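You operate a simulated robot arm through the tools that you are given. There is no shell and no other tool.

Carry out the task below with a simulated robot arm. There is one attempt and no reset: what you move stays moved.

## Task
Stop arm one, set its jog speed slow and pump 4 ml of grease into point 2.
Fine: arm stop in and white rocker on before the grease pump button; grease selector and white rocker off after. Where these are worked on the way, their far stop is far enough and under half their travel is too little: white rocker.

Only the result counts: the job must be done as asked and must still hold three seconds after the hand-in. Knocking over, shifting, dropping, spilling or breaking anything else fails it.

## Robot
A 7-joint arm with a three-finger gripper, fixed in place. Base frame: the origin is on the floor under the middle of its stand, x ahead of it, y to its left, z up. Lengths are in m, angles in rad, forces in N, time in s.
It reaches about 1.342 m from its shoulder. Its first joint turns from -2.897 to 2.897 rad. Payload 2.69 kg.
The tool frame sits at the grasp point between the pads (the TCP): z along the fingers, y along the line on which they close. The tips reach 0.03 m beyond it. The gripper opens to 0.128 m; its body begins 0.117 m behind the TCP.
Orientation is told as [roll, pitch, yaw] about the base's x, y, z axes, in that order, counted from this pose: with the fingers straight down and closing along the base's y, the tool's x points along the base's -x, its y along +y and its z along -z.

## Interface
- The arm moves only by the tool step_arm. Its argument "targets" is a list of rows, each an object (a shift or turn left out is 0, a gripper value left out holds the last) with "dp": the shift along the base's x, y, z in m, a list of three; "rot": the turn, a rotation vector about the base's x, y, z in rad, a list of three. In form: [{"dp": [dx, dy, dz], "rot": [wx, wy, wz]}, ...]. A call has 1 to 20 rows; each row shifts and turns the commanded pose from where the row before left it. "grip" is the opening, from 0 (shut) to 1 (fully open), set as the call begins (left out, the last holds). A row lasts 0.2 s, in which the tool goes at most 0.05 m and 0.15 rad; a call with a longer step from one row to the next is refused whole, and so is a gripper value outside its range. Where a pose cannot be reached the arm comes as near as it can. A force on the tool above 70 N (or 10 N above the force at the start of the call, whichever is more), or a blocked arm, ends the call early, and 0.2 s more pass. Each finger travels about 0.127 m/s and halts on what it meets, pressing with about 24 N; the grip force reading is that of the motor and also rises with nothing between the fingers. The clock runs only during rows and for 0.2 s after the last one: add rows that do not move to give the fingers time. The reply holds the time, the measured pose of the TCP, the force on the tool along the base axes, the opening and the grip force, in the units named above and with some noise, with the torque about the TCP (base axes, N m) and any sound that the robot's microphone picked up.
- Cameras (640 x 400 px; columns grow to the right, rows downward): "scene" is fixed at [0.0528, 0.4847, 1.0424]; the picture's right is [-0.26, -0.97, 0.00], its down [-0.26, 0.07, -0.96] and it looks along [0.93, -0.25, -0.27] (base axes); focal length 282 px, centre (320, 200). "wrist" rides on the gripper at [0.058, 0.054, -0.131] in the tool frame; the picture's right is [-0.68, 0.74, 0.00], its down [-0.62, -0.57, -0.55] and it looks along [-0.40, -0.37, 0.84] (tool axes); focal length 234 px, centre (320, 200). There is no depth. A picture from a camera that has moved, and an enlarged one, comes with that camera's place and axes in the base frame and with its lens. The place of the scene camera against the robot may be out by one fixed shift of up to 0.018 m in any direction.
- get_image(camera): a new picture of that camera. It takes no simulated time.
- lift_body(by): moves the trunk up (or, below 0, down) by that many m; the arm rides with it, the base frame stays. It gives what a move gives, with no picture.
- inspect(camera, box): a new picture of the part [left, top, right, bottom] of that camera's present view, enlarged. It takes no simulated time.
- sign_off(): hands the job in; it is judged then, once.

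Nothing tells you positions but the pictures and the camera data. Unless the task says otherwise, let go and move clear before handing in.

The tools are called after "Call:" by a JSON object that holds its "name" and its "arguments". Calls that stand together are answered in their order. step_arm: Moves the arm, as the interface text tells. Its arguments: {"type":"object","properties":{"targets":{"type":"array"},"grip":{"type":"number"}},"required":["targets"]} The other tools are called the same way: lift_body (by) moves the trunk up or down; get_image (camera) takes a picture; inspect (camera, box) takes an enlarged picture of a part of a camera's view; sign_off () hands the job in.

At the start:

```text
t: 0.0
tcp_pos: [0.5598, -0.1335, 1.0188]
orientation: [0.001, 0.0, 0.001]
contact_force: [-0.6, -0.1, -0.5]
ft_torque: [0.0, -0.03, 0.01]
grip_width: 0.128
grip_force: 0.1
trunk travel left (down, up): [-0.15, 0.2]
```

scene: 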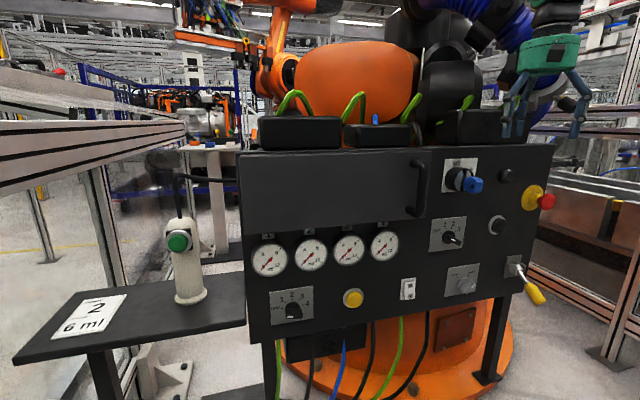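
wrist: 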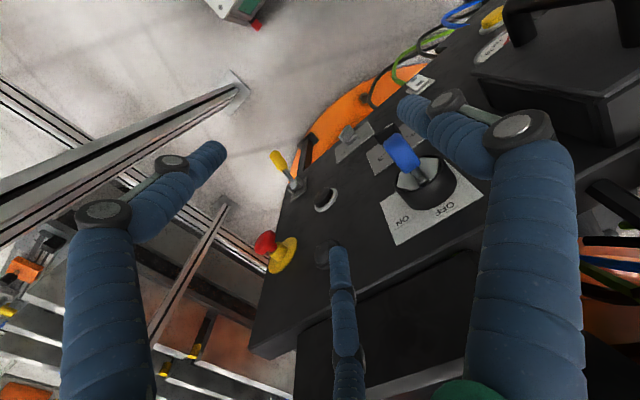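

I see a dark control panel with gauges, selectors, a white rocker, a yellow button, a red mushroom stop and a pendant with a green button next to a card. I'll look closer at each part before moving.

Call:
{"name": "inspect", "arguments": {"camera": "scene", "box": [240, 220, 440, 345]}}

Call:
{"name": "inspect", "arguments": {"camera": "scene", "box": [400, 140, 560, 240]}}

Call:
{"name": "inspect", "arguments": {"camera": "scene", "box": [400, 220, 560, 320]}}

Call:
{"name": "inspect", "arguments": {"camera": "scene", "box": [0, 200, 240, 350]}}

Call:
{"name": "inspect", "arguments": {"camera": "wrist", "box": [240, 60, 520, 235]}}

```text
3.20 times, centred on (340, 282) of scene
camera zoom: at [0.0528, 0.4847, 1.0424], right [-0.26, -0.97, 0.0], down [-0.26, 0.07, -0.96], along [0.93, -0.25, -0.27], focal length 903 px, centre (256, -64)
```

zoom: 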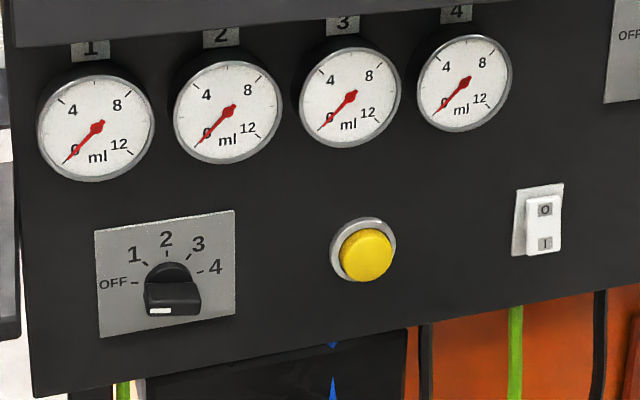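

```text
4.00 times, centred on (480, 190) of scene
camera zoom: at [0.0528, 0.4847, 1.0424], right [-0.26, -0.97, 0.0], down [-0.26, 0.07, -0.96], along [0.93, -0.25, -0.27], focal length 1129 px, centre (-320, 240)
```

zoom: 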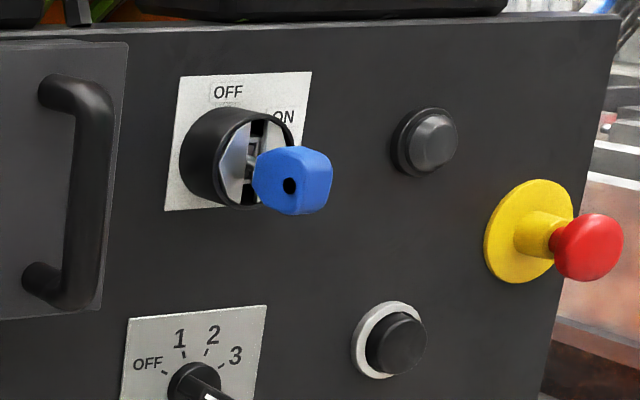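

```text
4.00 times, centred on (480, 270) of scene
camera zoom: at [0.0528, 0.4847, 1.0424], right [-0.26, -0.97, 0.0], down [-0.26, 0.07, -0.96], along [0.93, -0.25, -0.27], focal length 1129 px, centre (-320, -80)
```

zoom: 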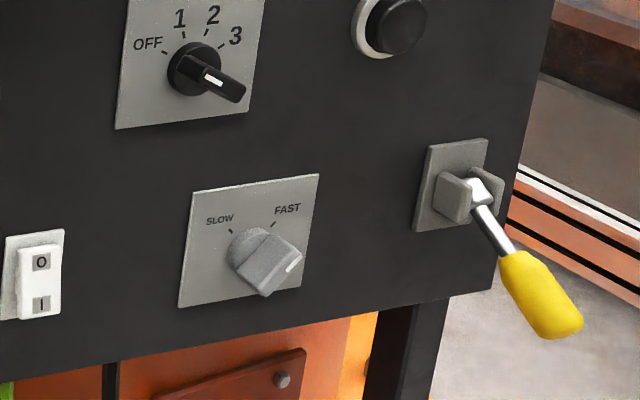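

```text
2.67 times, centred on (120, 275) of scene
camera zoom: at [0.0528, 0.4847, 1.0424], right [-0.26, -0.97, 0.0], down [-0.26, 0.07, -0.96], along [0.93, -0.25, -0.27], focal length 753 px, centre (853, 0)
```

zoom: 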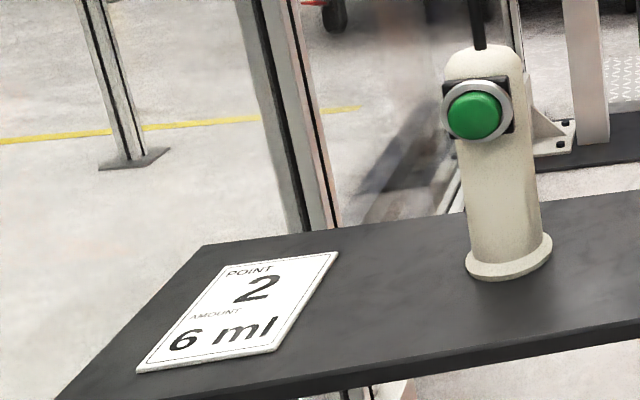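

```text
2.29 times, centred on (380, 148) of wrist
camera zoom: at [0.5004, -0.0792, 1.1499], right [0.68, 0.74, 0.0], down [0.62, -0.57, 0.55], along [0.4, -0.37, -0.84], focal length 535 px, centre (183, 320)
```

zoom: 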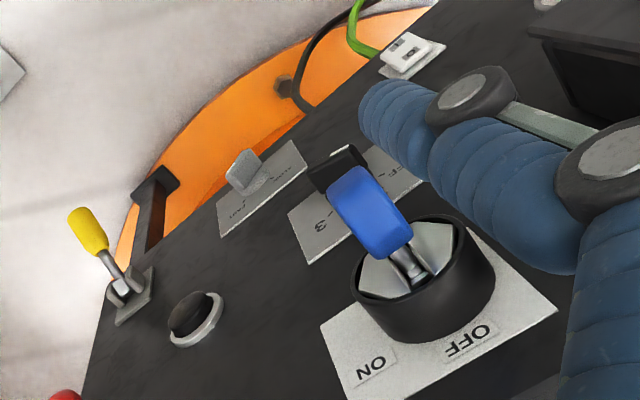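

The card reads "POINT 2, 6 ml" but the order says 4 ml, so I'll follow the order. I need to read the labels more closely to identify which control is which.

Call:
{"name": "inspect", "arguments": {"camera": "scene", "box": [265, 280, 325, 330]}}

Call:
{"name": "inspect", "arguments": {"camera": "scene", "box": [330, 270, 430, 320]}}

Call:
{"name": "inspect", "arguments": {"camera": "scene", "box": [425, 210, 485, 255]}}

Call:
{"name": "inspect", "arguments": {"camera": "scene", "box": [440, 255, 500, 300]}}

Call:
{"name": "inspect", "arguments": {"camera": "scene", "box": [480, 150, 570, 250]}}

Call:
{"name": "inspect", "arguments": {"camera": "scene", "box": [160, 170, 250, 310]}}

Call:
{"name": "inspect", "arguments": {"camera": "scene", "box": [240, 0, 560, 200]}}

Call:
{"name": "inspect", "arguments": {"camera": "scene", "box": [235, 225, 405, 275]}}

```text
8.00 times, centred on (295, 305) of scene
camera zoom: at [0.0528, 0.4847, 1.0424], right [-0.26, -0.97, 0.0], down [-0.26, 0.07, -0.96], along [0.93, -0.25, -0.27], focal length 2258 px, centre (520, -640)
```

zoom: 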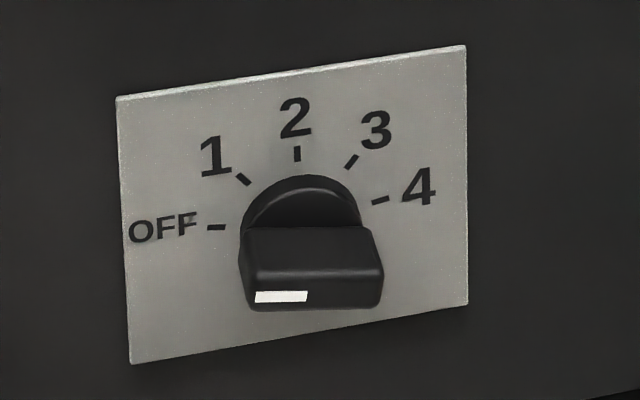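

```text
6.40 times, centred on (380, 295) of scene
camera zoom: at [0.0528, 0.4847, 1.0424], right [-0.26, -0.97, 0.0], down [-0.26, 0.07, -0.96], along [0.93, -0.25, -0.27], focal length 1807 px, centre (-64, -408)
```

zoom: 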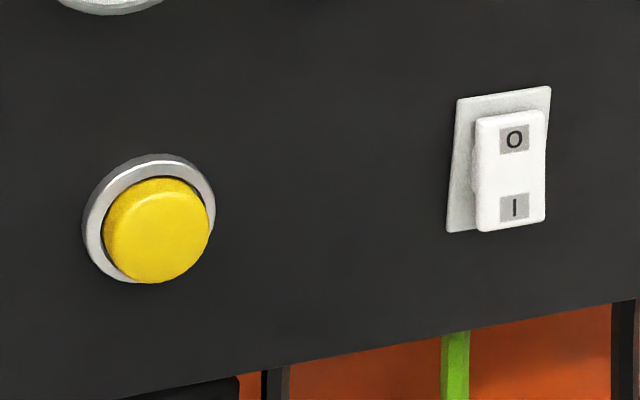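

```text
8.89 times, centred on (455, 232) of scene
camera zoom: at [0.0528, 0.4847, 1.0424], right [-0.26, -0.97, 0.0], down [-0.26, 0.07, -0.96], along [0.93, -0.25, -0.27], focal length 2510 px, centre (-880, -89)
```

zoom: 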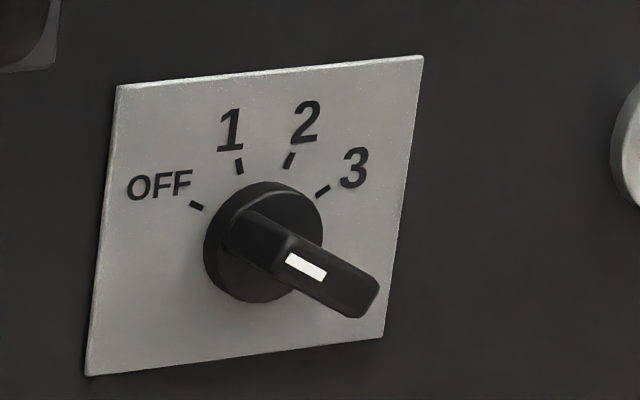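

```text
8.89 times, centred on (470, 278) of scene
camera zoom: at [0.0528, 0.4847, 1.0424], right [-0.26, -0.97, 0.0], down [-0.26, 0.07, -0.96], along [0.93, -0.25, -0.27], focal length 2510 px, centre (-1013, -489)
```

zoom: 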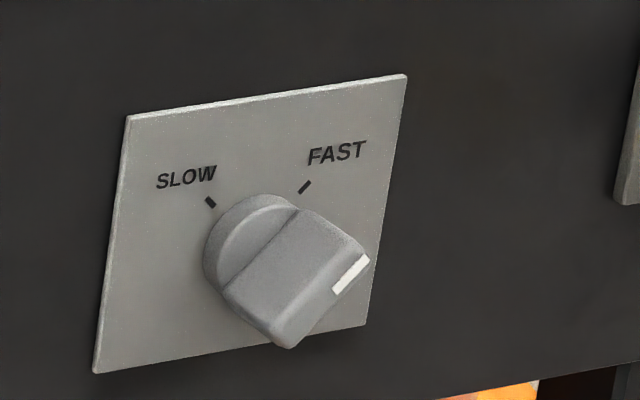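

```text
4.00 times, centred on (525, 200) of scene
camera zoom: at [0.0528, 0.4847, 1.0424], right [-0.26, -0.97, 0.0], down [-0.26, 0.07, -0.96], along [0.93, -0.25, -0.27], focal length 1129 px, centre (-500, 200)
```

zoom: 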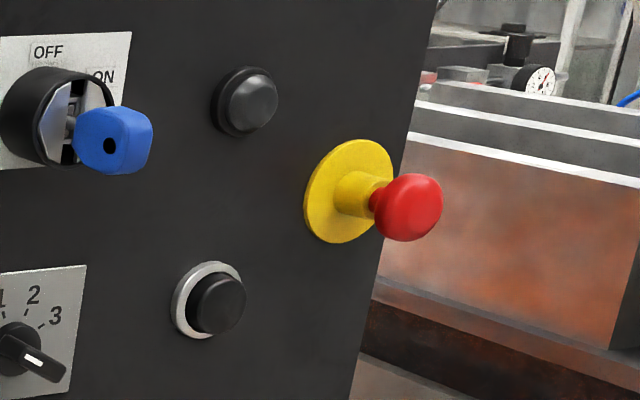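

```text
2.86 times, centred on (205, 240) of scene
camera zoom: at [0.0528, 0.4847, 1.0424], right [-0.26, -0.97, 0.0], down [-0.26, 0.07, -0.96], along [0.93, -0.25, -0.27], focal length 807 px, centre (649, 86)
```

zoom: 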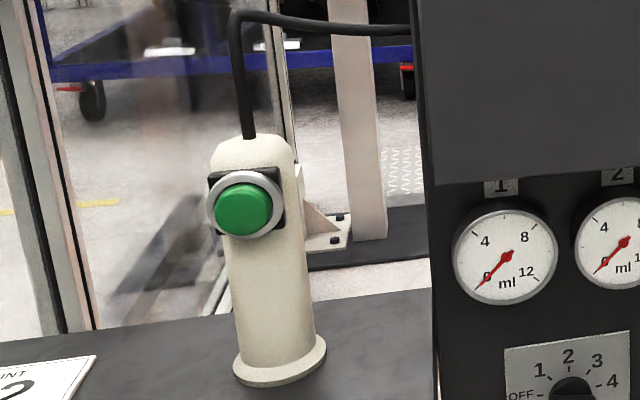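

```text
2.00 times, centred on (400, 100) of scene
camera zoom: at [0.0528, 0.4847, 1.0424], right [-0.26, -0.97, 0.0], down [-0.26, 0.07, -0.96], along [0.93, -0.25, -0.27], focal length 565 px, centre (160, 400)
```

zoom: 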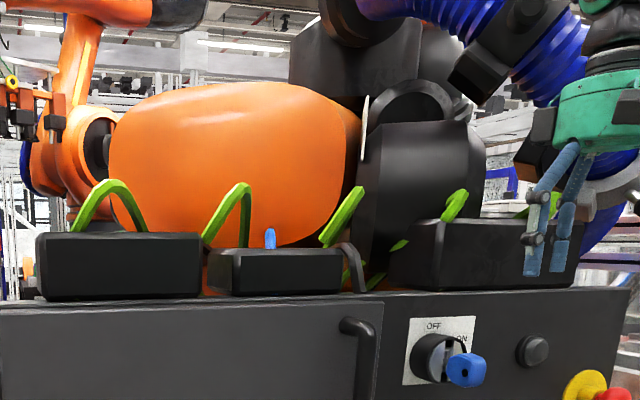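

```text
3.76 times, centred on (320, 250) of scene
camera zoom: at [0.0528, 0.4847, 1.0424], right [-0.26, -0.97, 0.0], down [-0.26, 0.07, -0.96], along [0.93, -0.25, -0.27], focal length 1063 px, centre (320, 12)
```

zoom: 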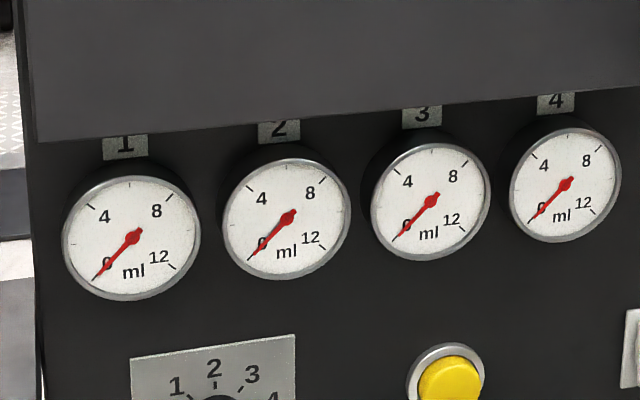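

The panel faces the robot at about x≈0.7, with the red mushroom near (0.665, -0.385, 0.81) and the blue key near (0.647, -0.085, 0.88). I'll back off and turn the fingers toward the panel (+x), so the wrist camera can look at it square on.

Call:
{"name": "step_arm", "arguments": {"targets": [{"dp": [-0.05, 0, 0]}, {"dp": [-0.05, 0, 0]}, {"dp": [-0.05, 0, 0]}, {"dp": [-0.03, 0, 0]}, {"rot": [0, -0.1428, 0]}, {"rot": [0, -0.1428, 0]}, {"rot": [0, -0.1428, 0]}, {"rot": [0, -0.1428, 0]}, {"rot": [0, -0.1428, 0]}, {"rot": [0, -0.1428, 0]}, {"rot": [0, -0.1428, 0]}, {"rot": [0, -0.1428, 0]}, {"rot": [0, -0.1428, 0]}, {"rot": [0, -0.1428, 0]}, {"rot": [0, -0.1428, 0]}, {"dp": [0, 0, 0]}], "grip": 0.5}}

```text
t: 3.0
tcp_pos: [0.4303, -0.1068, 1.1154]
orientation: [-1.309, -1.338, 1.468]
contact_force: [0.2, 0.8, 0.3]
ft_torque: [-0.01, 0.04, -0.05]
grip_width: 0.064
grip_force: 0.0
out of reach, approached as far as the arm can: row 13
trunk travel left (down, up): [-0.15, 0.2]
stopped in row 14: the arm was blocked; the commanded pose is now the measured one
```

The turn stopped short because the arm couldn't reach that pose. I'll check the pictures to see where the arm stands.

Call:
{"name": "get_image", "arguments": {"camera": "scene"}}

Call:
{"name": "get_image", "arguments": {"camera": "wrist"}}

```text
taken
```

scene: 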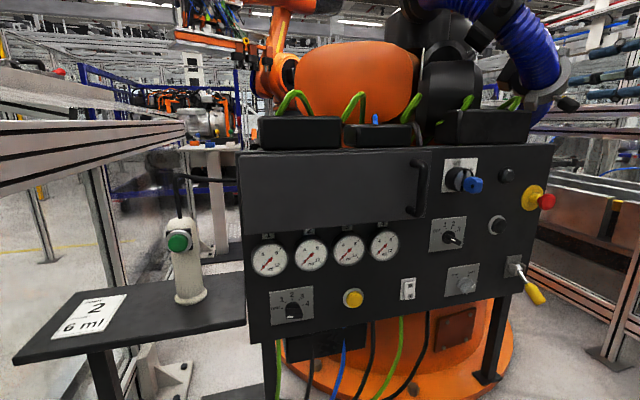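

```text
taken
camera wrist: at [0.2901, -0.0884, 1.0554], right [-0.1, 0.86, 0.49], down [-0.44, -0.48, 0.76], along [0.89, -0.14, 0.43], focal length 234 px, centre (320, 200)
```

wrist: 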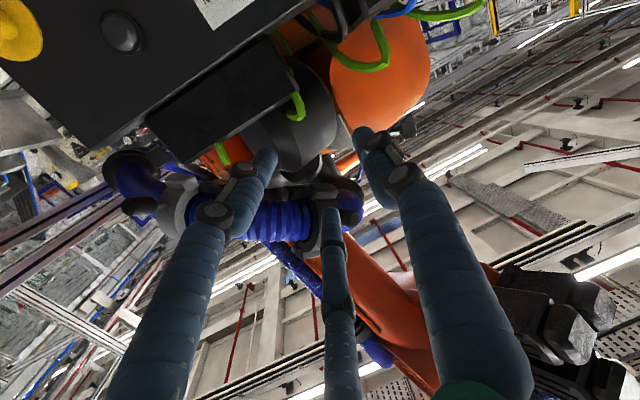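

The fingers now point nearly straight at the panel, rolled about 13°. The panel face works out vertical at x≈0.715, so I'll move to a clear spot at x≈0.5 and square up the orientation.

Call:
{"name": "step_arm", "arguments": {"targets": [{"dp": [0.03, 0, -0.03]}, {"dp": [0.03, 0.01, -0.035]}, {"dp": [0.01, 0.02, -0.04]}, {"dp": [0, 0.03, -0.04]}, {"rot": [0.077, -0.012, -0.05]}, {"rot": [0.077, -0.012, -0.05]}, {"rot": [0.077, -0.012, -0.05]}, {"dp": [0, 0, 0]}]}}

```text
t: 4.8
tcp_pos: [0.4652, -0.075, 1.0814]
orientation: [0.467, -1.565, -0.457]
contact_force: [0.3, -1.2, -0.5]
ft_torque: [0.02, -0.02, 0.05]
grip_width: 0.064
grip_force: 0.1
out of reach, approached as far as the arm can: row 2, 3, 4
trunk travel left (down, up): [-0.15, 0.2]
```

The orientation is square now, but the arm can't get lower at this trunk height. I'll lower the trunk so the arm sits level with the panel.

Call:
{"name": "lift_body", "arguments": {"by": -0.15}}

Call:
{"name": "get_image", "arguments": {"camera": "wrist"}}

Call:
{"name": "get_image", "arguments": {"camera": "scene"}}

```text
t: 6.5
tcp_pos: [0.4659, -0.0746, 0.9316]
orientation: [0.353, -1.565, -0.345]
contact_force: [0.4, -0.1, 0.4]
ft_torque: [0.01, -0.03, 0.02]
grip_width: 0.0639
grip_force: 0.1
trunk travel left (down, up): [0.0, 0.35]
```

```text
taken
camera wrist: at [0.3327, -0.0216, 0.875], right [0.0, 0.73, 0.68], down [-0.54, -0.57, 0.62], along [0.84, -0.36, 0.4], focal length 234 px, centre (320, 200)
```

wrist: 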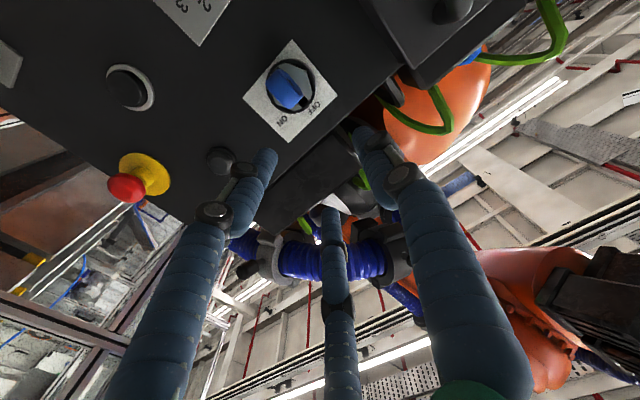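

```text
taken
```

scene: 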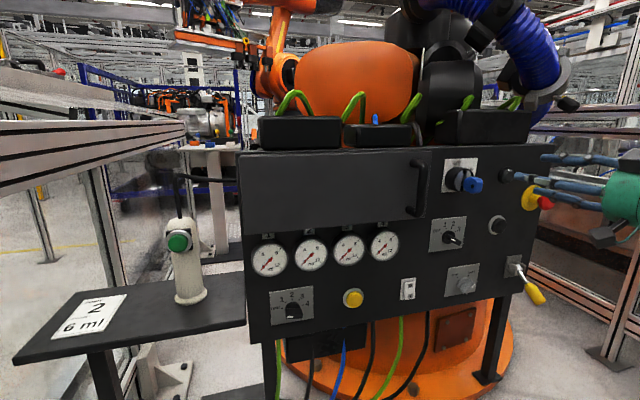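

The arm is now level with the panel and the camera looks up at it from below. I'll test reach by moving down gradually at a safe distance of x≈0.5.

Call:
{"name": "step_arm", "arguments": {"targets": [{"dp": [0.03, 0, -0.03]}, {"dp": [0.0, 0, -0.04]}, {"dp": [0, 0.0, -0.04]}, {"dp": [0, 0, 0]}]}}

```text
t: 7.5
tcp_pos: [0.496, -0.106, 0.8928]
orientation: [0.851, -1.546, -0.835]
contact_force: [0.7, -0.4, -0.3]
ft_torque: [0.03, 0.05, -0.03]
grip_width: 0.0641
grip_force: 0.0
out of reach, approached as far as the arm can: row 1, 2, 3
trunk travel left (down, up): [0.0, 0.35]
```

With the fingers fully horizontal the arm can't go lower than z≈0.89 this close in. I'll tilt the fingers about 45° down and see how far that reaches.

Call:
{"name": "step_arm", "arguments": {"targets": [{"rot": [0, 0.13, 0]}, {"rot": [0, 0.13, 0]}, {"rot": [0, 0.13, 0]}, {"rot": [0, 0.13, 0]}, {"rot": [0, 0.13, 0]}, {"rot": [0, 0.13, 0]}, {"dp": [0, 0, 0]}, {"dp": [0, 0, 0]}]}}

Call:
{"name": "get_image", "arguments": {"camera": "wrist"}}

Call:
{"name": "get_image", "arguments": {"camera": "scene"}}

```text
t: 9.3
tcp_pos: [0.4957, -0.105, 0.8925]
orientation: [0.013, -0.783, -0.003]
contact_force: [-0.1, -0.6, 0.3]
ft_torque: [0.0, 0.01, 0.03]
grip_width: 0.064
grip_force: 0.1
trunk travel left (down, up): [0.0, 0.35]
```

```text
taken
camera wrist: at [0.3602, -0.0533, 0.9456], right [0.48, 0.73, 0.48], down [0.05, -0.57, 0.82], along [0.88, -0.36, -0.31], focal length 234 px, centre (320, 200)
```

wrist: 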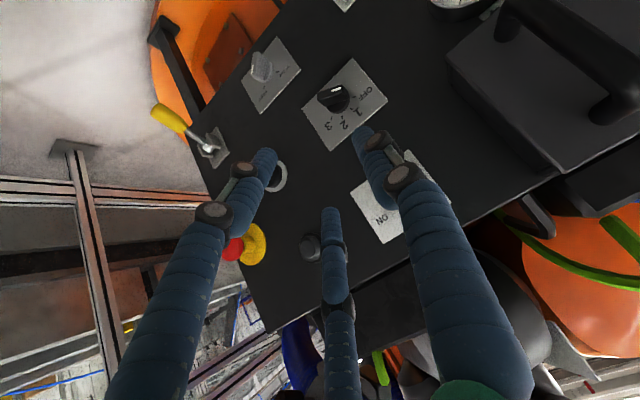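

```text
taken
```

scene: 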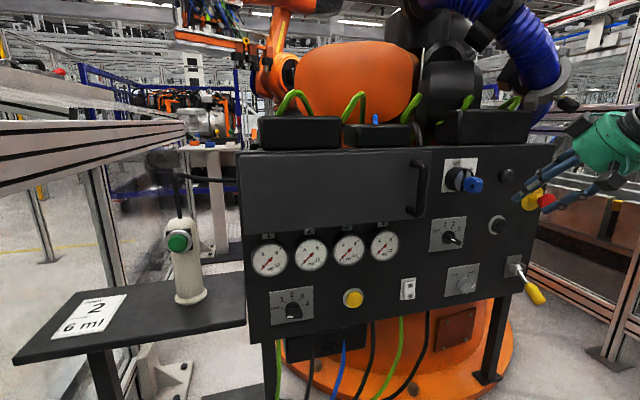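

The 45° tilt works and the camera now sees the right half of the panel, upside down. I'll zoom in on the controls there.

Call:
{"name": "inspect", "arguments": {"camera": "wrist", "box": [220, 20, 420, 145]}}

Call:
{"name": "inspect", "arguments": {"camera": "wrist", "box": [140, 100, 340, 270]}}

Call:
{"name": "inspect", "arguments": {"camera": "wrist", "box": [320, 0, 640, 250]}}

```text
3.20 times, centred on (320, 82) of wrist
camera zoom: at [0.3602, -0.0533, 0.9456], right [0.48, 0.73, 0.48], down [0.05, -0.57, 0.82], along [0.88, -0.36, -0.31], focal length 749 px, centre (320, 576)
```

zoom: 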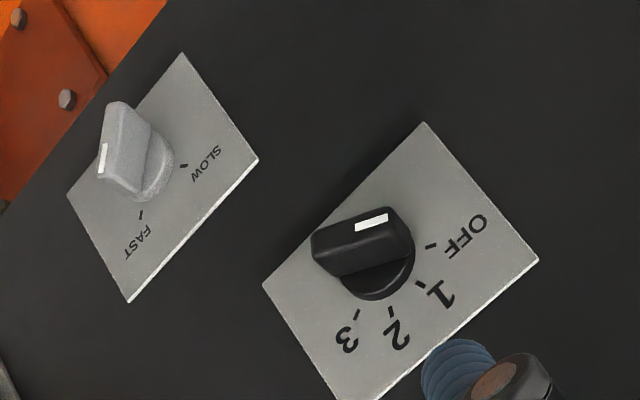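

```text
2.35 times, centred on (240, 185) of wrist
camera zoom: at [0.3602, -0.0533, 0.9456], right [0.48, 0.73, 0.48], down [0.05, -0.57, 0.82], along [0.88, -0.36, -0.31], focal length 551 px, centre (508, 235)
```

zoom: 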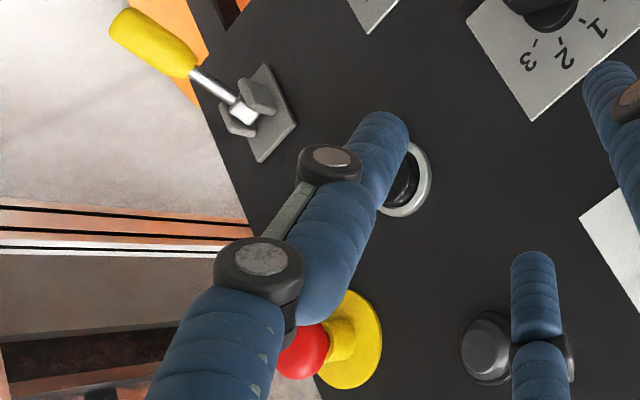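

```text
1.60 times, centred on (480, 125) of wrist
camera zoom: at [0.3602, -0.0533, 0.9456], right [0.48, 0.73, 0.48], down [0.05, -0.57, 0.82], along [0.88, -0.36, -0.31], focal length 375 px, centre (64, 320)
```

zoom: 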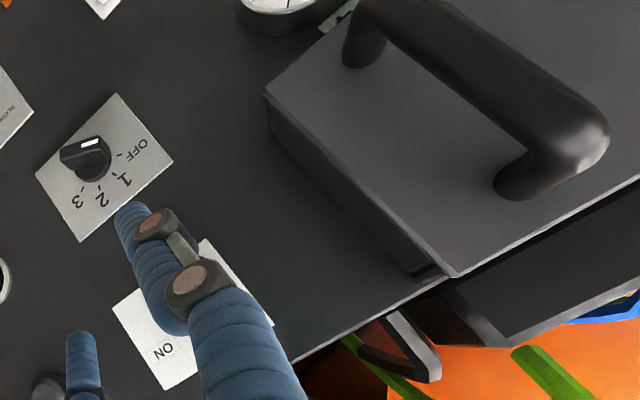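

The jog speed points to FAST and the OFF/1/2/3 selector sits at OFF. Next I'll move left, still clear of the panel, to look at the grease section.

Call:
{"name": "step_arm", "arguments": {"targets": [{"dp": [-0.003, 0.043, -0.02]}, {"dp": [-0.003, 0.043, -0.02]}, {"dp": [-0.003, 0.043, -0.02]}, {"dp": [-0.003, 0.043, -0.02]}, {"dp": [0, 0.043, -0.02]}, {"dp": [0, 0.043, -0.02]}, {"dp": [0, 0.043, -0.02]}, {"dp": [0, 0, 0]}]}}

Call:
{"name": "get_image", "arguments": {"camera": "wrist"}}

Call:
{"name": "get_image", "arguments": {"camera": "scene"}}

```text
t: 11.1
tcp_pos: [0.4842, 0.1977, 0.7536]
orientation: [0.014, -0.784, -0.006]
contact_force: [-0.7, -0.8, 0.5]
ft_torque: [0.06, -0.01, 0.03]
grip_width: 0.0639
grip_force: 0.0
out of reach, approached as far as the arm can: row 3
trunk travel left (down, up): [0.0, 0.35]
```

```text
taken
camera wrist: at [0.3494, 0.249, 0.806], right [0.47, 0.73, 0.49], down [0.05, -0.57, 0.82], along [0.88, -0.36, -0.31], focal length 234 px, centre (320, 200)
```

wrist: 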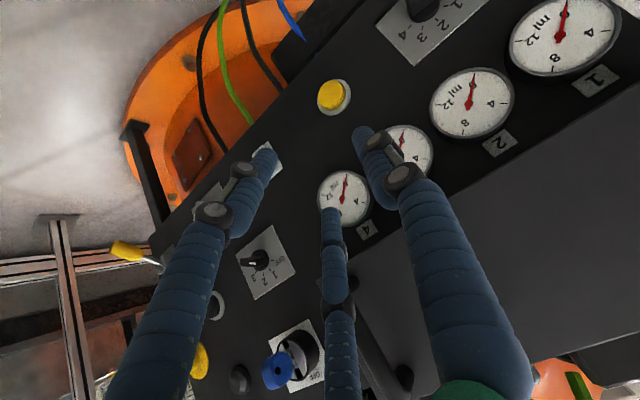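

```text
taken
```

scene: 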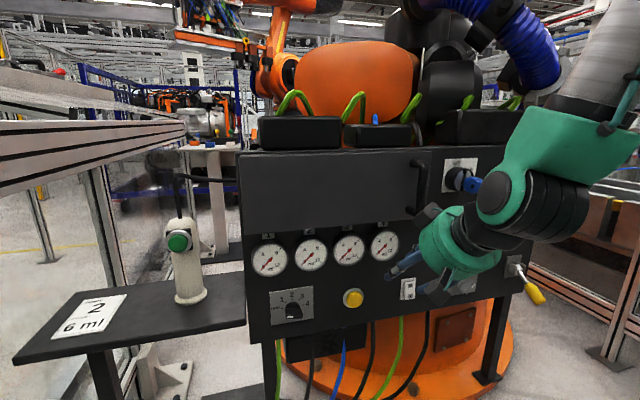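

The arm reaches this area well at 45°. I'll move lower and further left for a second view, so I can triangulate the grease controls from the wrist camera.

Call:
{"name": "step_arm", "arguments": {"targets": [{"dp": [0, 0.03, -0.03]}, {"dp": [0, 0.03, -0.03]}, {"dp": [0, 0.03, -0.03]}, {"dp": [0, 0.03, -0.03]}, {"dp": [0, 0.0, 0]}]}}

Call:
{"name": "get_image", "arguments": {"camera": "wrist"}}

Call:
{"name": "get_image", "arguments": {"camera": "scene"}}

```text
t: 12.3
tcp_pos: [0.4822, 0.3135, 0.6373]
orientation: [0.013, -0.784, -0.002]
contact_force: [0.2, 0.3, -1.2]
ft_torque: [0.02, 0.03, 0.01]
grip_width: 0.0643
grip_force: 0.1
trunk travel left (down, up): [0.0, 0.35]
```

```text
taken
camera wrist: at [0.347, 0.3666, 0.6901], right [0.47, 0.73, 0.48], down [0.05, -0.57, 0.82], along [0.88, -0.36, -0.31], focal length 234 px, centre (320, 200)
```

wrist: 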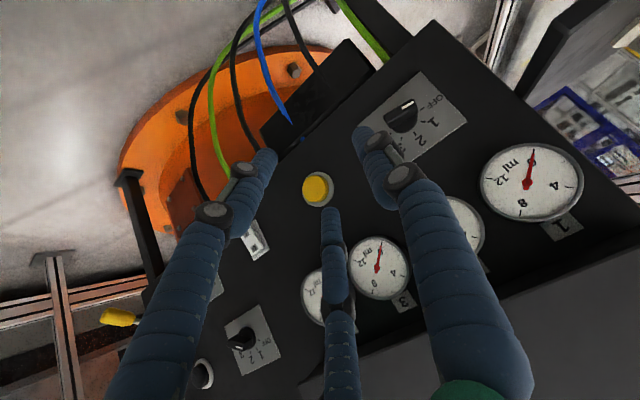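

```text
taken
```

scene: 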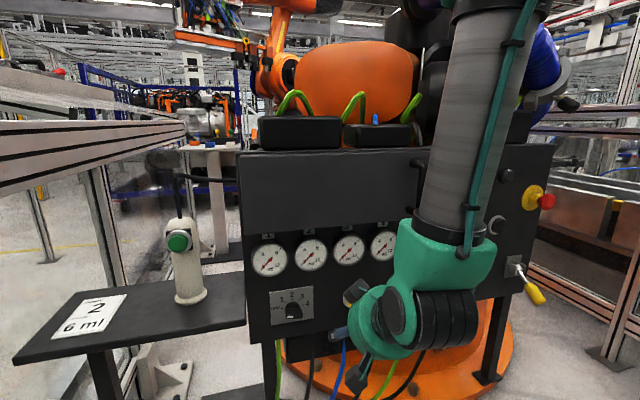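

I get the yellow button at about (0.71, 0.222, 0.54) and the panel face at x≈0.73. I'll zoom in on each control from here to refine these positions.

Call:
{"name": "inspect", "arguments": {"camera": "wrist", "box": [360, 60, 480, 160]}}

Call:
{"name": "inspect", "arguments": {"camera": "wrist", "box": [230, 140, 400, 270]}}

Call:
{"name": "inspect", "arguments": {"camera": "wrist", "box": [300, 0, 640, 250]}}

```text
4.00 times, centred on (420, 110) of wrist
camera zoom: at [0.347, 0.3666, 0.6901], right [0.47, 0.73, 0.48], down [0.05, -0.57, 0.82], along [0.88, -0.36, -0.31], focal length 937 px, centre (-80, 560)
```

zoom: 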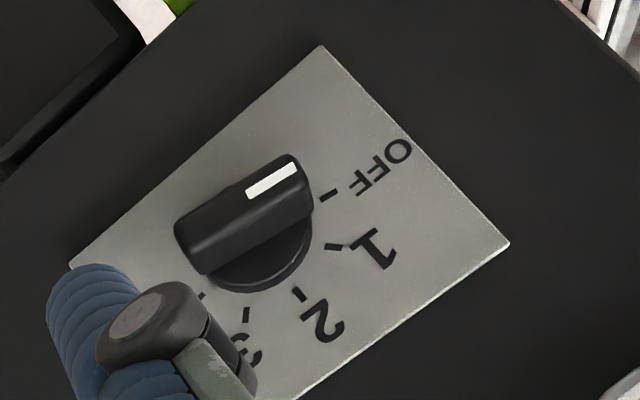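

```text
3.08 times, centred on (315, 205) of wrist
camera zoom: at [0.347, 0.3666, 0.6901], right [0.47, 0.73, 0.48], down [0.05, -0.57, 0.82], along [0.88, -0.36, -0.31], focal length 720 px, centre (335, 185)
```

zoom: 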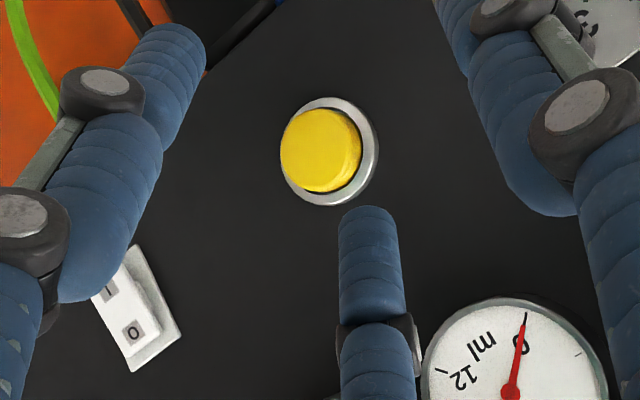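

```text
1.60 times, centred on (470, 125) of wrist
camera zoom: at [0.347, 0.3666, 0.6901], right [0.47, 0.73, 0.48], down [0.05, -0.57, 0.82], along [0.88, -0.36, -0.31], focal length 375 px, centre (80, 320)
```

zoom: 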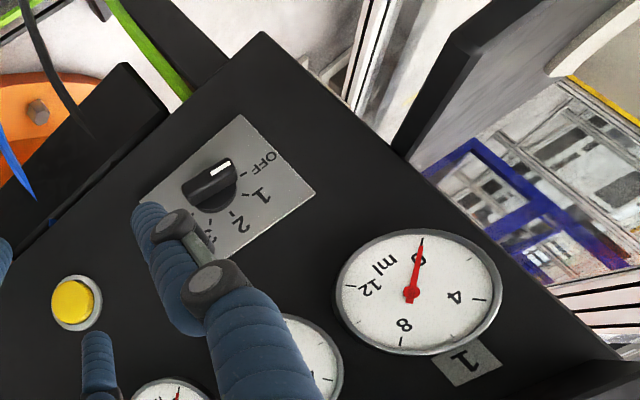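

Everything is clear of the arm, so the red arm stop comes first. I'll close the fingers and go to a spot in front of the mushroom at about (0.48, -0.37, 0.81).

Call:
{"name": "step_arm", "arguments": {"targets": [{"dp": [0, -0.02, 0.043]}, {"dp": [0, -0.02, 0.043]}, {"dp": [0, -0.02, 0.043]}, {"dp": [0, -0.02, 0.043]}, {"dp": [0, -0.043, 0]}, {"dp": [0, -0.043, 0]}, {"dp": [0, -0.043, 0]}, {"dp": [0, -0.043, 0]}, {"dp": [0, -0.043, 0]}, {"dp": [0, -0.043, 0]}, {"dp": [0, -0.043, 0]}, {"dp": [0, -0.043, 0]}, {"dp": [0, -0.043, 0]}, {"dp": [0, -0.043, 0]}, {"dp": [0, -0.043, 0]}, {"dp": [0, -0.043, 0]}, {"dp": [0, -0.043, 0]}, {"dp": [0, -0.043, 0]}, {"dp": [0, 0, 0]}], "grip": 0}}

Call:
{"name": "get_image", "arguments": {"camera": "wrist"}}

Call:
{"name": "get_image", "arguments": {"camera": "scene"}}

```text
t: 16.3
tcp_pos: [0.485, -0.3662, 0.8076]
orientation: [0.013, -0.784, -0.003]
contact_force: [0.3, -0.1, -0.1]
ft_torque: [-0.02, -0.02, 0.02]
grip_width: 0.0023
grip_force: 23.7
trunk travel left (down, up): [0.0, 0.35]
```

```text
taken
camera wrist: at [0.3497, -0.313, 0.8594], right [0.48, 0.73, 0.48], down [0.05, -0.57, 0.82], along [0.88, -0.36, -0.31], focal length 234 px, centre (320, 200)
```

wrist: 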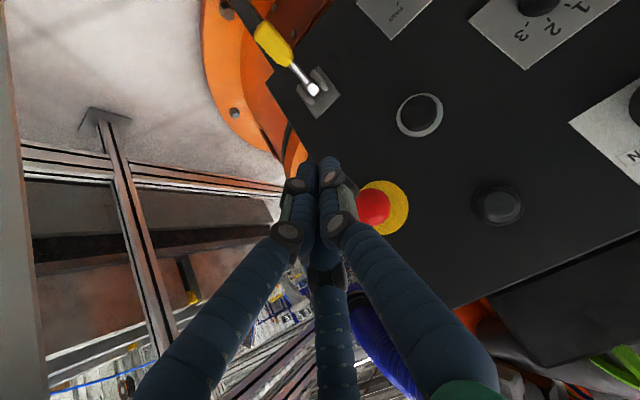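

```text
taken
```

scene: 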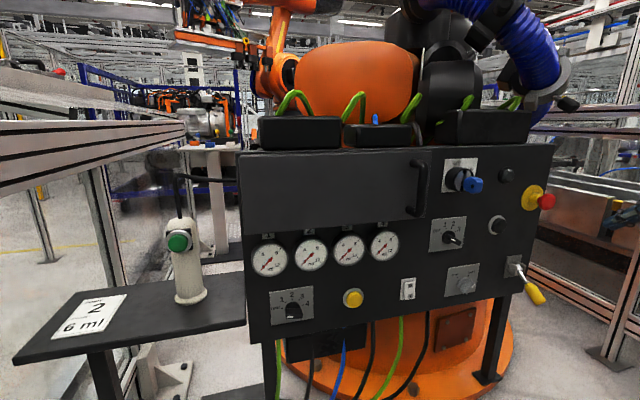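

The mushroom is visible just beyond the closed fingertips. I'll zoom in to see which tip leads and how it lines up.

Call:
{"name": "inspect", "arguments": {"camera": "wrist", "box": [260, 130, 420, 250]}}

Call:
{"name": "inspect", "arguments": {"camera": "scene", "box": [520, 150, 640, 250]}}

```text
3.33 times, centred on (340, 190) of wrist
camera zoom: at [0.3497, -0.313, 0.8594], right [0.48, 0.73, 0.48], down [0.05, -0.57, 0.82], along [0.88, -0.36, -0.31], focal length 781 px, centre (253, 233)
```

zoom: 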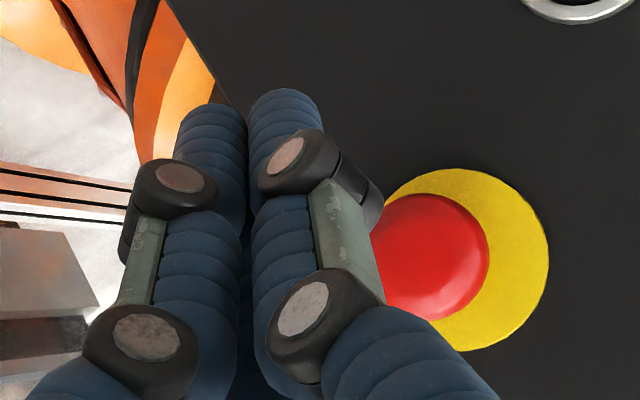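

```text
4.00 times, centred on (580, 200) of scene
camera zoom: at [0.0528, 0.4847, 1.0424], right [-0.26, -0.97, 0.0], down [-0.26, 0.07, -0.96], along [0.93, -0.25, -0.27], focal length 1129 px, centre (-720, 200)
```

zoom: 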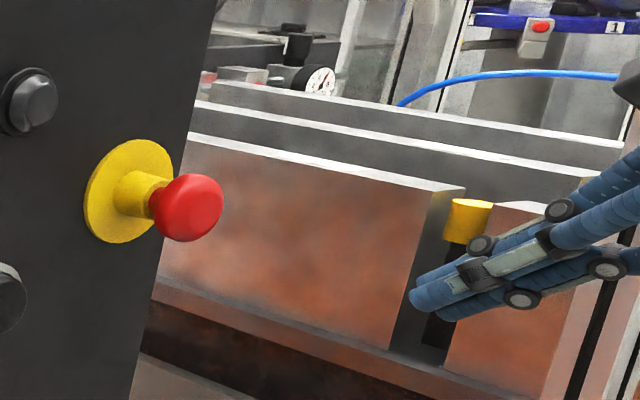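

The background shows a grey box with a red button and a plate "1", so the red mushroom on the panel may not be arm one's stop. I'll look closely there and around the scene for similar boxes.

Call:
{"name": "inspect", "arguments": {"camera": "scene", "box": [590, 130, 640, 180]}}

Call:
{"name": "inspect", "arguments": {"camera": "scene", "box": [0, 40, 120, 120]}}

Call:
{"name": "inspect", "arguments": {"camera": "scene", "box": [0, 110, 240, 210]}}

Call:
{"name": "inspect", "arguments": {"camera": "scene", "box": [540, 60, 640, 180]}}

Call:
{"name": "inspect", "arguments": {"camera": "wrist", "box": [0, 200, 320, 400]}}

```text
8.00 times, centred on (615, 155) of scene
camera zoom: at [0.0528, 0.4847, 1.0424], right [-0.26, -0.97, 0.0], down [-0.26, 0.07, -0.96], along [0.93, -0.25, -0.27], focal length 2258 px, centre (-2040, 560)
```

zoom: 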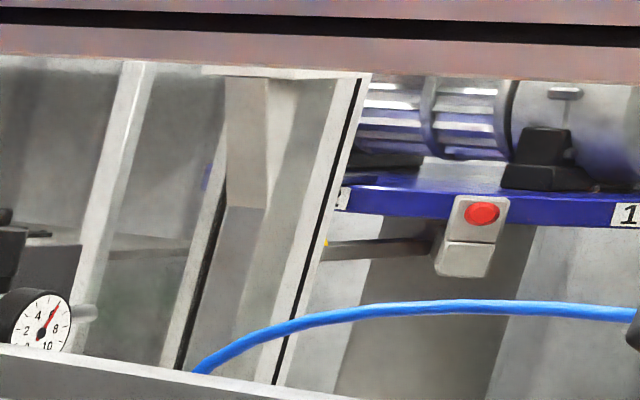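

```text
5.00 times, centred on (60, 80) of scene
camera zoom: at [0.0528, 0.4847, 1.0424], right [-0.26, -0.97, 0.0], down [-0.26, 0.07, -0.96], along [0.93, -0.25, -0.27], focal length 1412 px, centre (1620, 800)
```

zoom: 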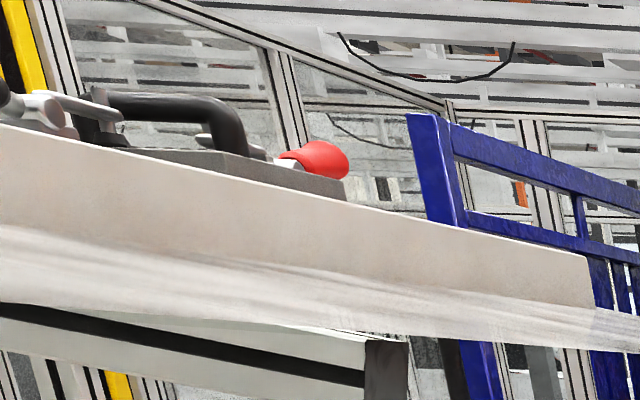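

```text
2.67 times, centred on (120, 160) of scene
camera zoom: at [0.0528, 0.4847, 1.0424], right [-0.26, -0.97, 0.0], down [-0.26, 0.07, -0.96], along [0.93, -0.25, -0.27], focal length 753 px, centre (853, 307)
```

zoom: 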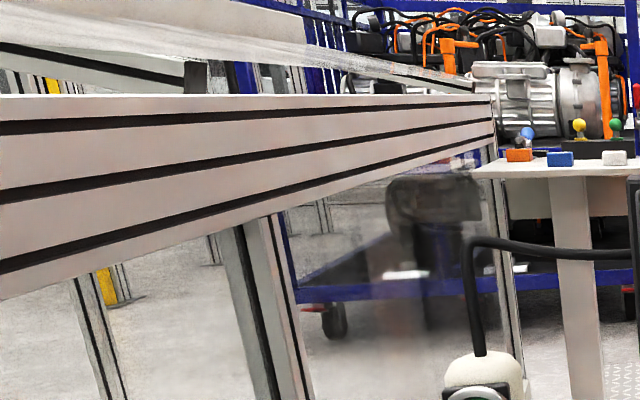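

```text
3.33 times, centred on (590, 120) of scene
camera zoom: at [0.0528, 0.4847, 1.0424], right [-0.26, -0.97, 0.0], down [-0.26, 0.07, -0.96], along [0.93, -0.25, -0.27], focal length 941 px, centre (-580, 467)
```

zoom: 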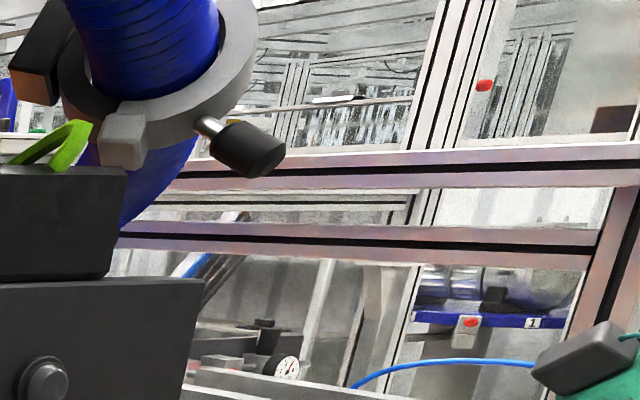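

```text
2.00 times, centred on (160, 300) of wrist
camera zoom: at [0.3497, -0.313, 0.8594], right [0.48, 0.73, 0.48], down [0.05, -0.57, 0.82], along [0.88, -0.36, -0.31], focal length 468 px, centre (640, 0)
```

zoom: 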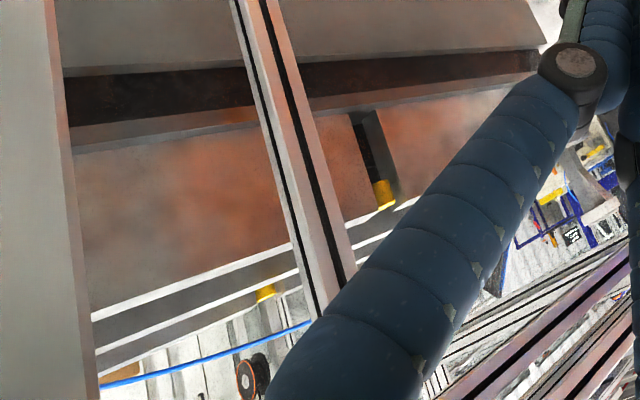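

The "1" box is on a cart behind the fence, far out of reach, so the red mushroom on its yellow plate is the arm stop on this panel. I'll line the closed tips up with it and approach to just short of contact.

Call:
{"name": "step_arm", "arguments": {"targets": [{"dp": [0.0, -0.011, 0.0095]}, {"dp": [0.04, 0, 0]}, {"dp": [0.04, 0, 0]}, {"dp": [0.02, 0, 0]}, {"dp": [0, 0, 0]}]}}

Call:
{"name": "inspect", "arguments": {"camera": "wrist", "box": [240, 110, 440, 260]}}

Call:
{"name": "inspect", "arguments": {"camera": "scene", "box": [520, 150, 640, 250]}}

```text
t: 17.5
tcp_pos: [0.5825, -0.3775, 0.8148]
orientation: [0.012, -0.784, -0.003]
contact_force: [0.2, 0.2, -0.5]
ft_torque: [0.01, 0.03, -0.01]
grip_width: 0.0022
grip_force: 23.6
trunk travel left (down, up): [0.0, 0.35]
```

```text
2.67 times, centred on (340, 185) of wrist
camera zoom: at [0.4469, -0.3243, 0.8681], right [0.48, 0.73, 0.48], down [0.05, -0.57, 0.82], along [0.88, -0.36, -0.31], focal length 624 px, centre (267, 240)
```

zoom: 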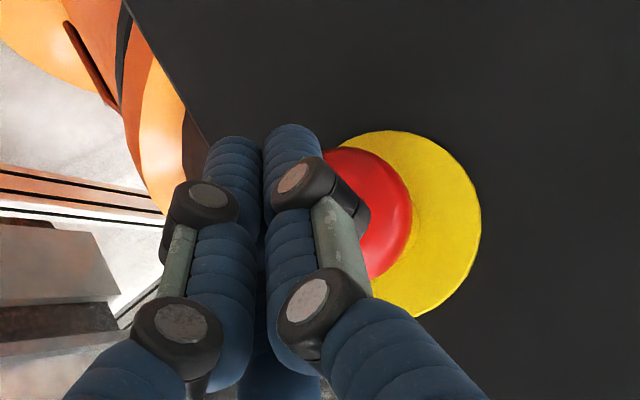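

```text
4.00 times, centred on (580, 200) of scene
camera zoom: at [0.0528, 0.4847, 1.0424], right [-0.26, -0.97, 0.0], down [-0.26, 0.07, -0.96], along [0.93, -0.25, -0.27], focal length 1129 px, centre (-720, 200)
```

zoom: 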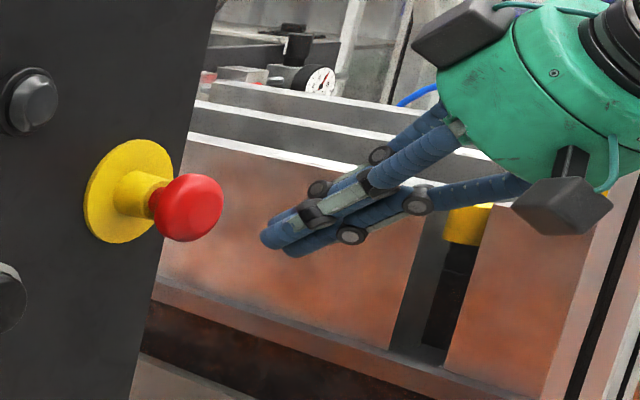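

The line-up is good, with about 35 mm left to contact. I'll push forward in small steps and watch the force.

Call:
{"name": "step_arm", "arguments": {"targets": [{"dp": [0.02, 0, 0.002]}, {"dp": [0.01, 0, 0]}, {"dp": [0.005, 0, 0]}, {"dp": [0.005, 0, 0]}, {"dp": [0, 0, 0]}]}}

Call:
{"name": "inspect", "arguments": {"camera": "scene", "box": [520, 150, 640, 250]}}

```text
t: 18.7
tcp_pos: [0.6222, -0.3777, 0.8155]
orientation: [0.011, -0.787, -0.003]
contact_force: [-0.1, 1.0, 0.1]
ft_torque: [0.0, -0.03, 0.05]
grip_width: 0.0024
grip_force: 24.0
trunk travel left (down, up): [0.0, 0.35]
```

```text
4.00 times, centred on (580, 200) of scene
camera zoom: at [0.0528, 0.4847, 1.0424], right [-0.26, -0.97, 0.0], down [-0.26, 0.07, -0.96], along [0.93, -0.25, -0.27], focal length 1129 px, centre (-720, 200)
```

zoom: 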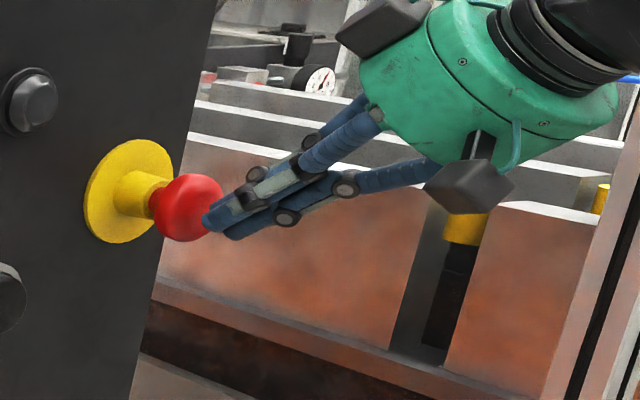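

Contact is close now. I'll keep pushing in 4 mm steps and look for force or a click.

Call:
{"name": "step_arm", "arguments": {"targets": [{"dp": [0.004, 0, 0]}, {"dp": [0.004, 0, 0]}, {"dp": [0.004, 0, 0]}, {"dp": [0, 0, 0]}]}}

Call:
{"name": "inspect", "arguments": {"camera": "scene", "box": [520, 150, 640, 250]}}

```text
t: 19.7
tcp_pos: [0.6332, -0.3793, 0.8149]
orientation: [0.011, -0.784, -0.003]
contact_force: [0.5, 1.1, -0.4]
ft_torque: [-0.01, -0.02, 0.0]
grip_width: 0.0022
grip_force: 24.1
trunk travel left (down, up): [0.0, 0.35]
```

```text
4.00 times, centred on (580, 200) of scene
camera zoom: at [0.0528, 0.4847, 1.0424], right [-0.26, -0.97, 0.0], down [-0.26, 0.07, -0.96], along [0.93, -0.25, -0.27], focal length 1129 px, centre (-720, 200)
```

zoom: 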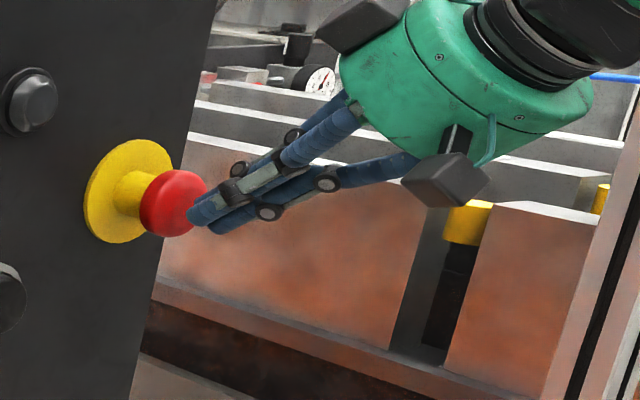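

The mushroom head has moved in toward its yellow collar. I'll press a little further to be sure it bottoms out and latches.

Call:
{"name": "step_arm", "arguments": {"targets": [{"dp": [0.004, 0, 0]}, {"dp": [0.003, 0, 0]}, {"dp": [0.003, 0, 0]}]}}

Call:
{"name": "inspect", "arguments": {"camera": "scene", "box": [520, 150, 640, 250]}}

```text
t: 20.5
tcp_pos: [0.642, -0.378, 0.8152]
orientation: [0.015, -0.784, -0.004]
contact_force: [-23.2, 2.9, 6.3]
ft_torque: [-0.03, 0.0, -0.02]
grip_width: 0.0021
grip_force: 24.0
trunk travel left (down, up): [0.0, 0.35]
```

```text
4.00 times, centred on (580, 200) of scene
camera zoom: at [0.0528, 0.4847, 1.0424], right [-0.26, -0.97, 0.0], down [-0.26, 0.07, -0.96], along [0.93, -0.25, -0.27], focal length 1129 px, centre (-720, 200)
```

zoom: 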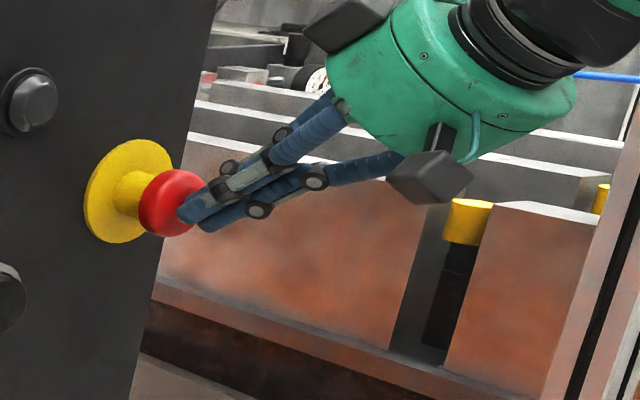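

The head met a hard stop at about 23 N and hasn't moved since, so it looks fully in. I'll back away and check that it stays in.

Call:
{"name": "step_arm", "arguments": {"targets": [{"dp": [-0.02, 0, 0]}, {"dp": [-0.04, 0, 0]}, {"dp": [-0.04, 0, 0]}, {"dp": [-0.04, 0, 0]}, {"dp": [0, 0, 0]}]}}

Call:
{"name": "inspect", "arguments": {"camera": "scene", "box": [520, 150, 640, 250]}}

Call:
{"name": "get_image", "arguments": {"camera": "wrist"}}

```text
t: 21.7
tcp_pos: [0.5005, -0.379, 0.8179]
orientation: [0.013, -0.785, -0.005]
contact_force: [0.8, -0.1, 0.2]
ft_torque: [-0.02, -0.03, -0.01]
grip_width: 0.002
grip_force: 23.7
trunk travel left (down, up): [0.0, 0.35]
```

```text
4.00 times, centred on (580, 200) of scene
camera zoom: at [0.0528, 0.4847, 1.0424], right [-0.26, -0.97, 0.0], down [-0.26, 0.07, -0.96], along [0.93, -0.25, -0.27], focal length 1129 px, centre (-720, 200)
```

zoom: 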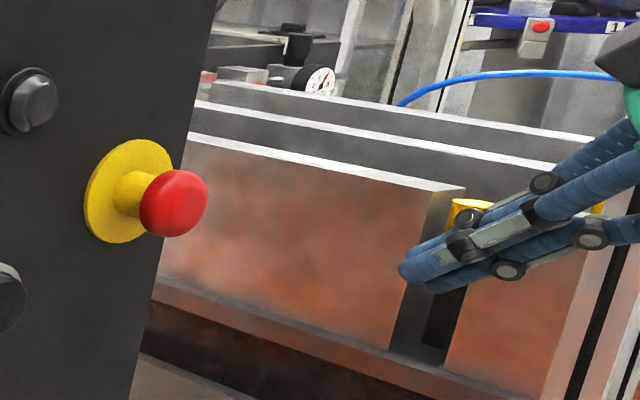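

```text
taken
camera wrist: at [0.3662, -0.3266, 0.8704], right [0.47, 0.74, 0.48], down [0.05, -0.57, 0.82], along [0.88, -0.36, -0.31], focal length 234 px, centre (320, 200)
```

wrist: 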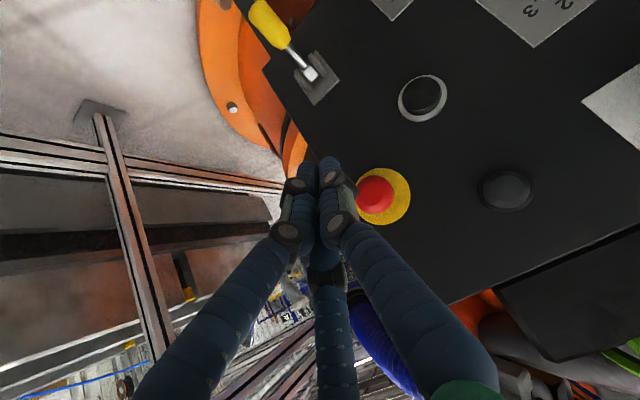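

The arm stop is latched in. Next is the jog speed knob; the yellow lever's handle sticks out to about (0.55, -0.28, 0.60), so I'll cross at the present height and only then go down in front of the knob.

Call:
{"name": "step_arm", "arguments": {"targets": [{"dp": [0, 0.045, 0]}, {"dp": [0, 0.045, 0]}, {"dp": [0, 0.045, 0]}, {"dp": [0, 0.045, 0]}, {"dp": [0, 0.045, 0]}, {"dp": [0, 0.0, -0.04]}, {"dp": [0, 0.0, -0.04]}, {"dp": [0, 0, -0.04]}, {"dp": [0, 0, -0.04]}, {"dp": [0, 0, -0.03]}, {"dp": [0, 0, 0]}]}}

Call:
{"name": "get_image", "arguments": {"camera": "wrist"}}

Call:
{"name": "get_image", "arguments": {"camera": "scene"}}

```text
t: 24.1
tcp_pos: [0.5065, -0.1555, 0.6252]
orientation: [0.012, -0.782, -0.004]
contact_force: [0.2, 0.1, -0.2]
ft_torque: [0.02, 0.01, -0.02]
grip_width: 0.0022
grip_force: 23.6
trunk travel left (down, up): [0.0, 0.35]
```

```text
taken
camera wrist: at [0.3713, -0.1028, 0.6783], right [0.47, 0.73, 0.48], down [0.05, -0.57, 0.82], along [0.88, -0.36, -0.31], focal length 234 px, centre (320, 200)
```

wrist: 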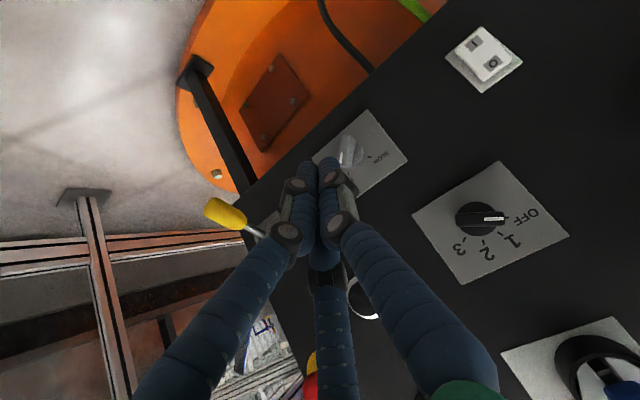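

```text
taken
```

scene: 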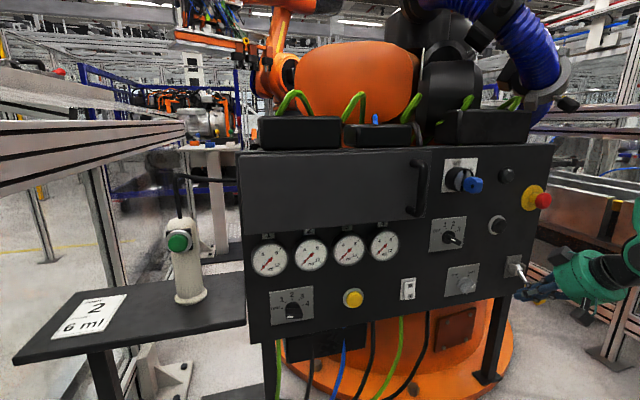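

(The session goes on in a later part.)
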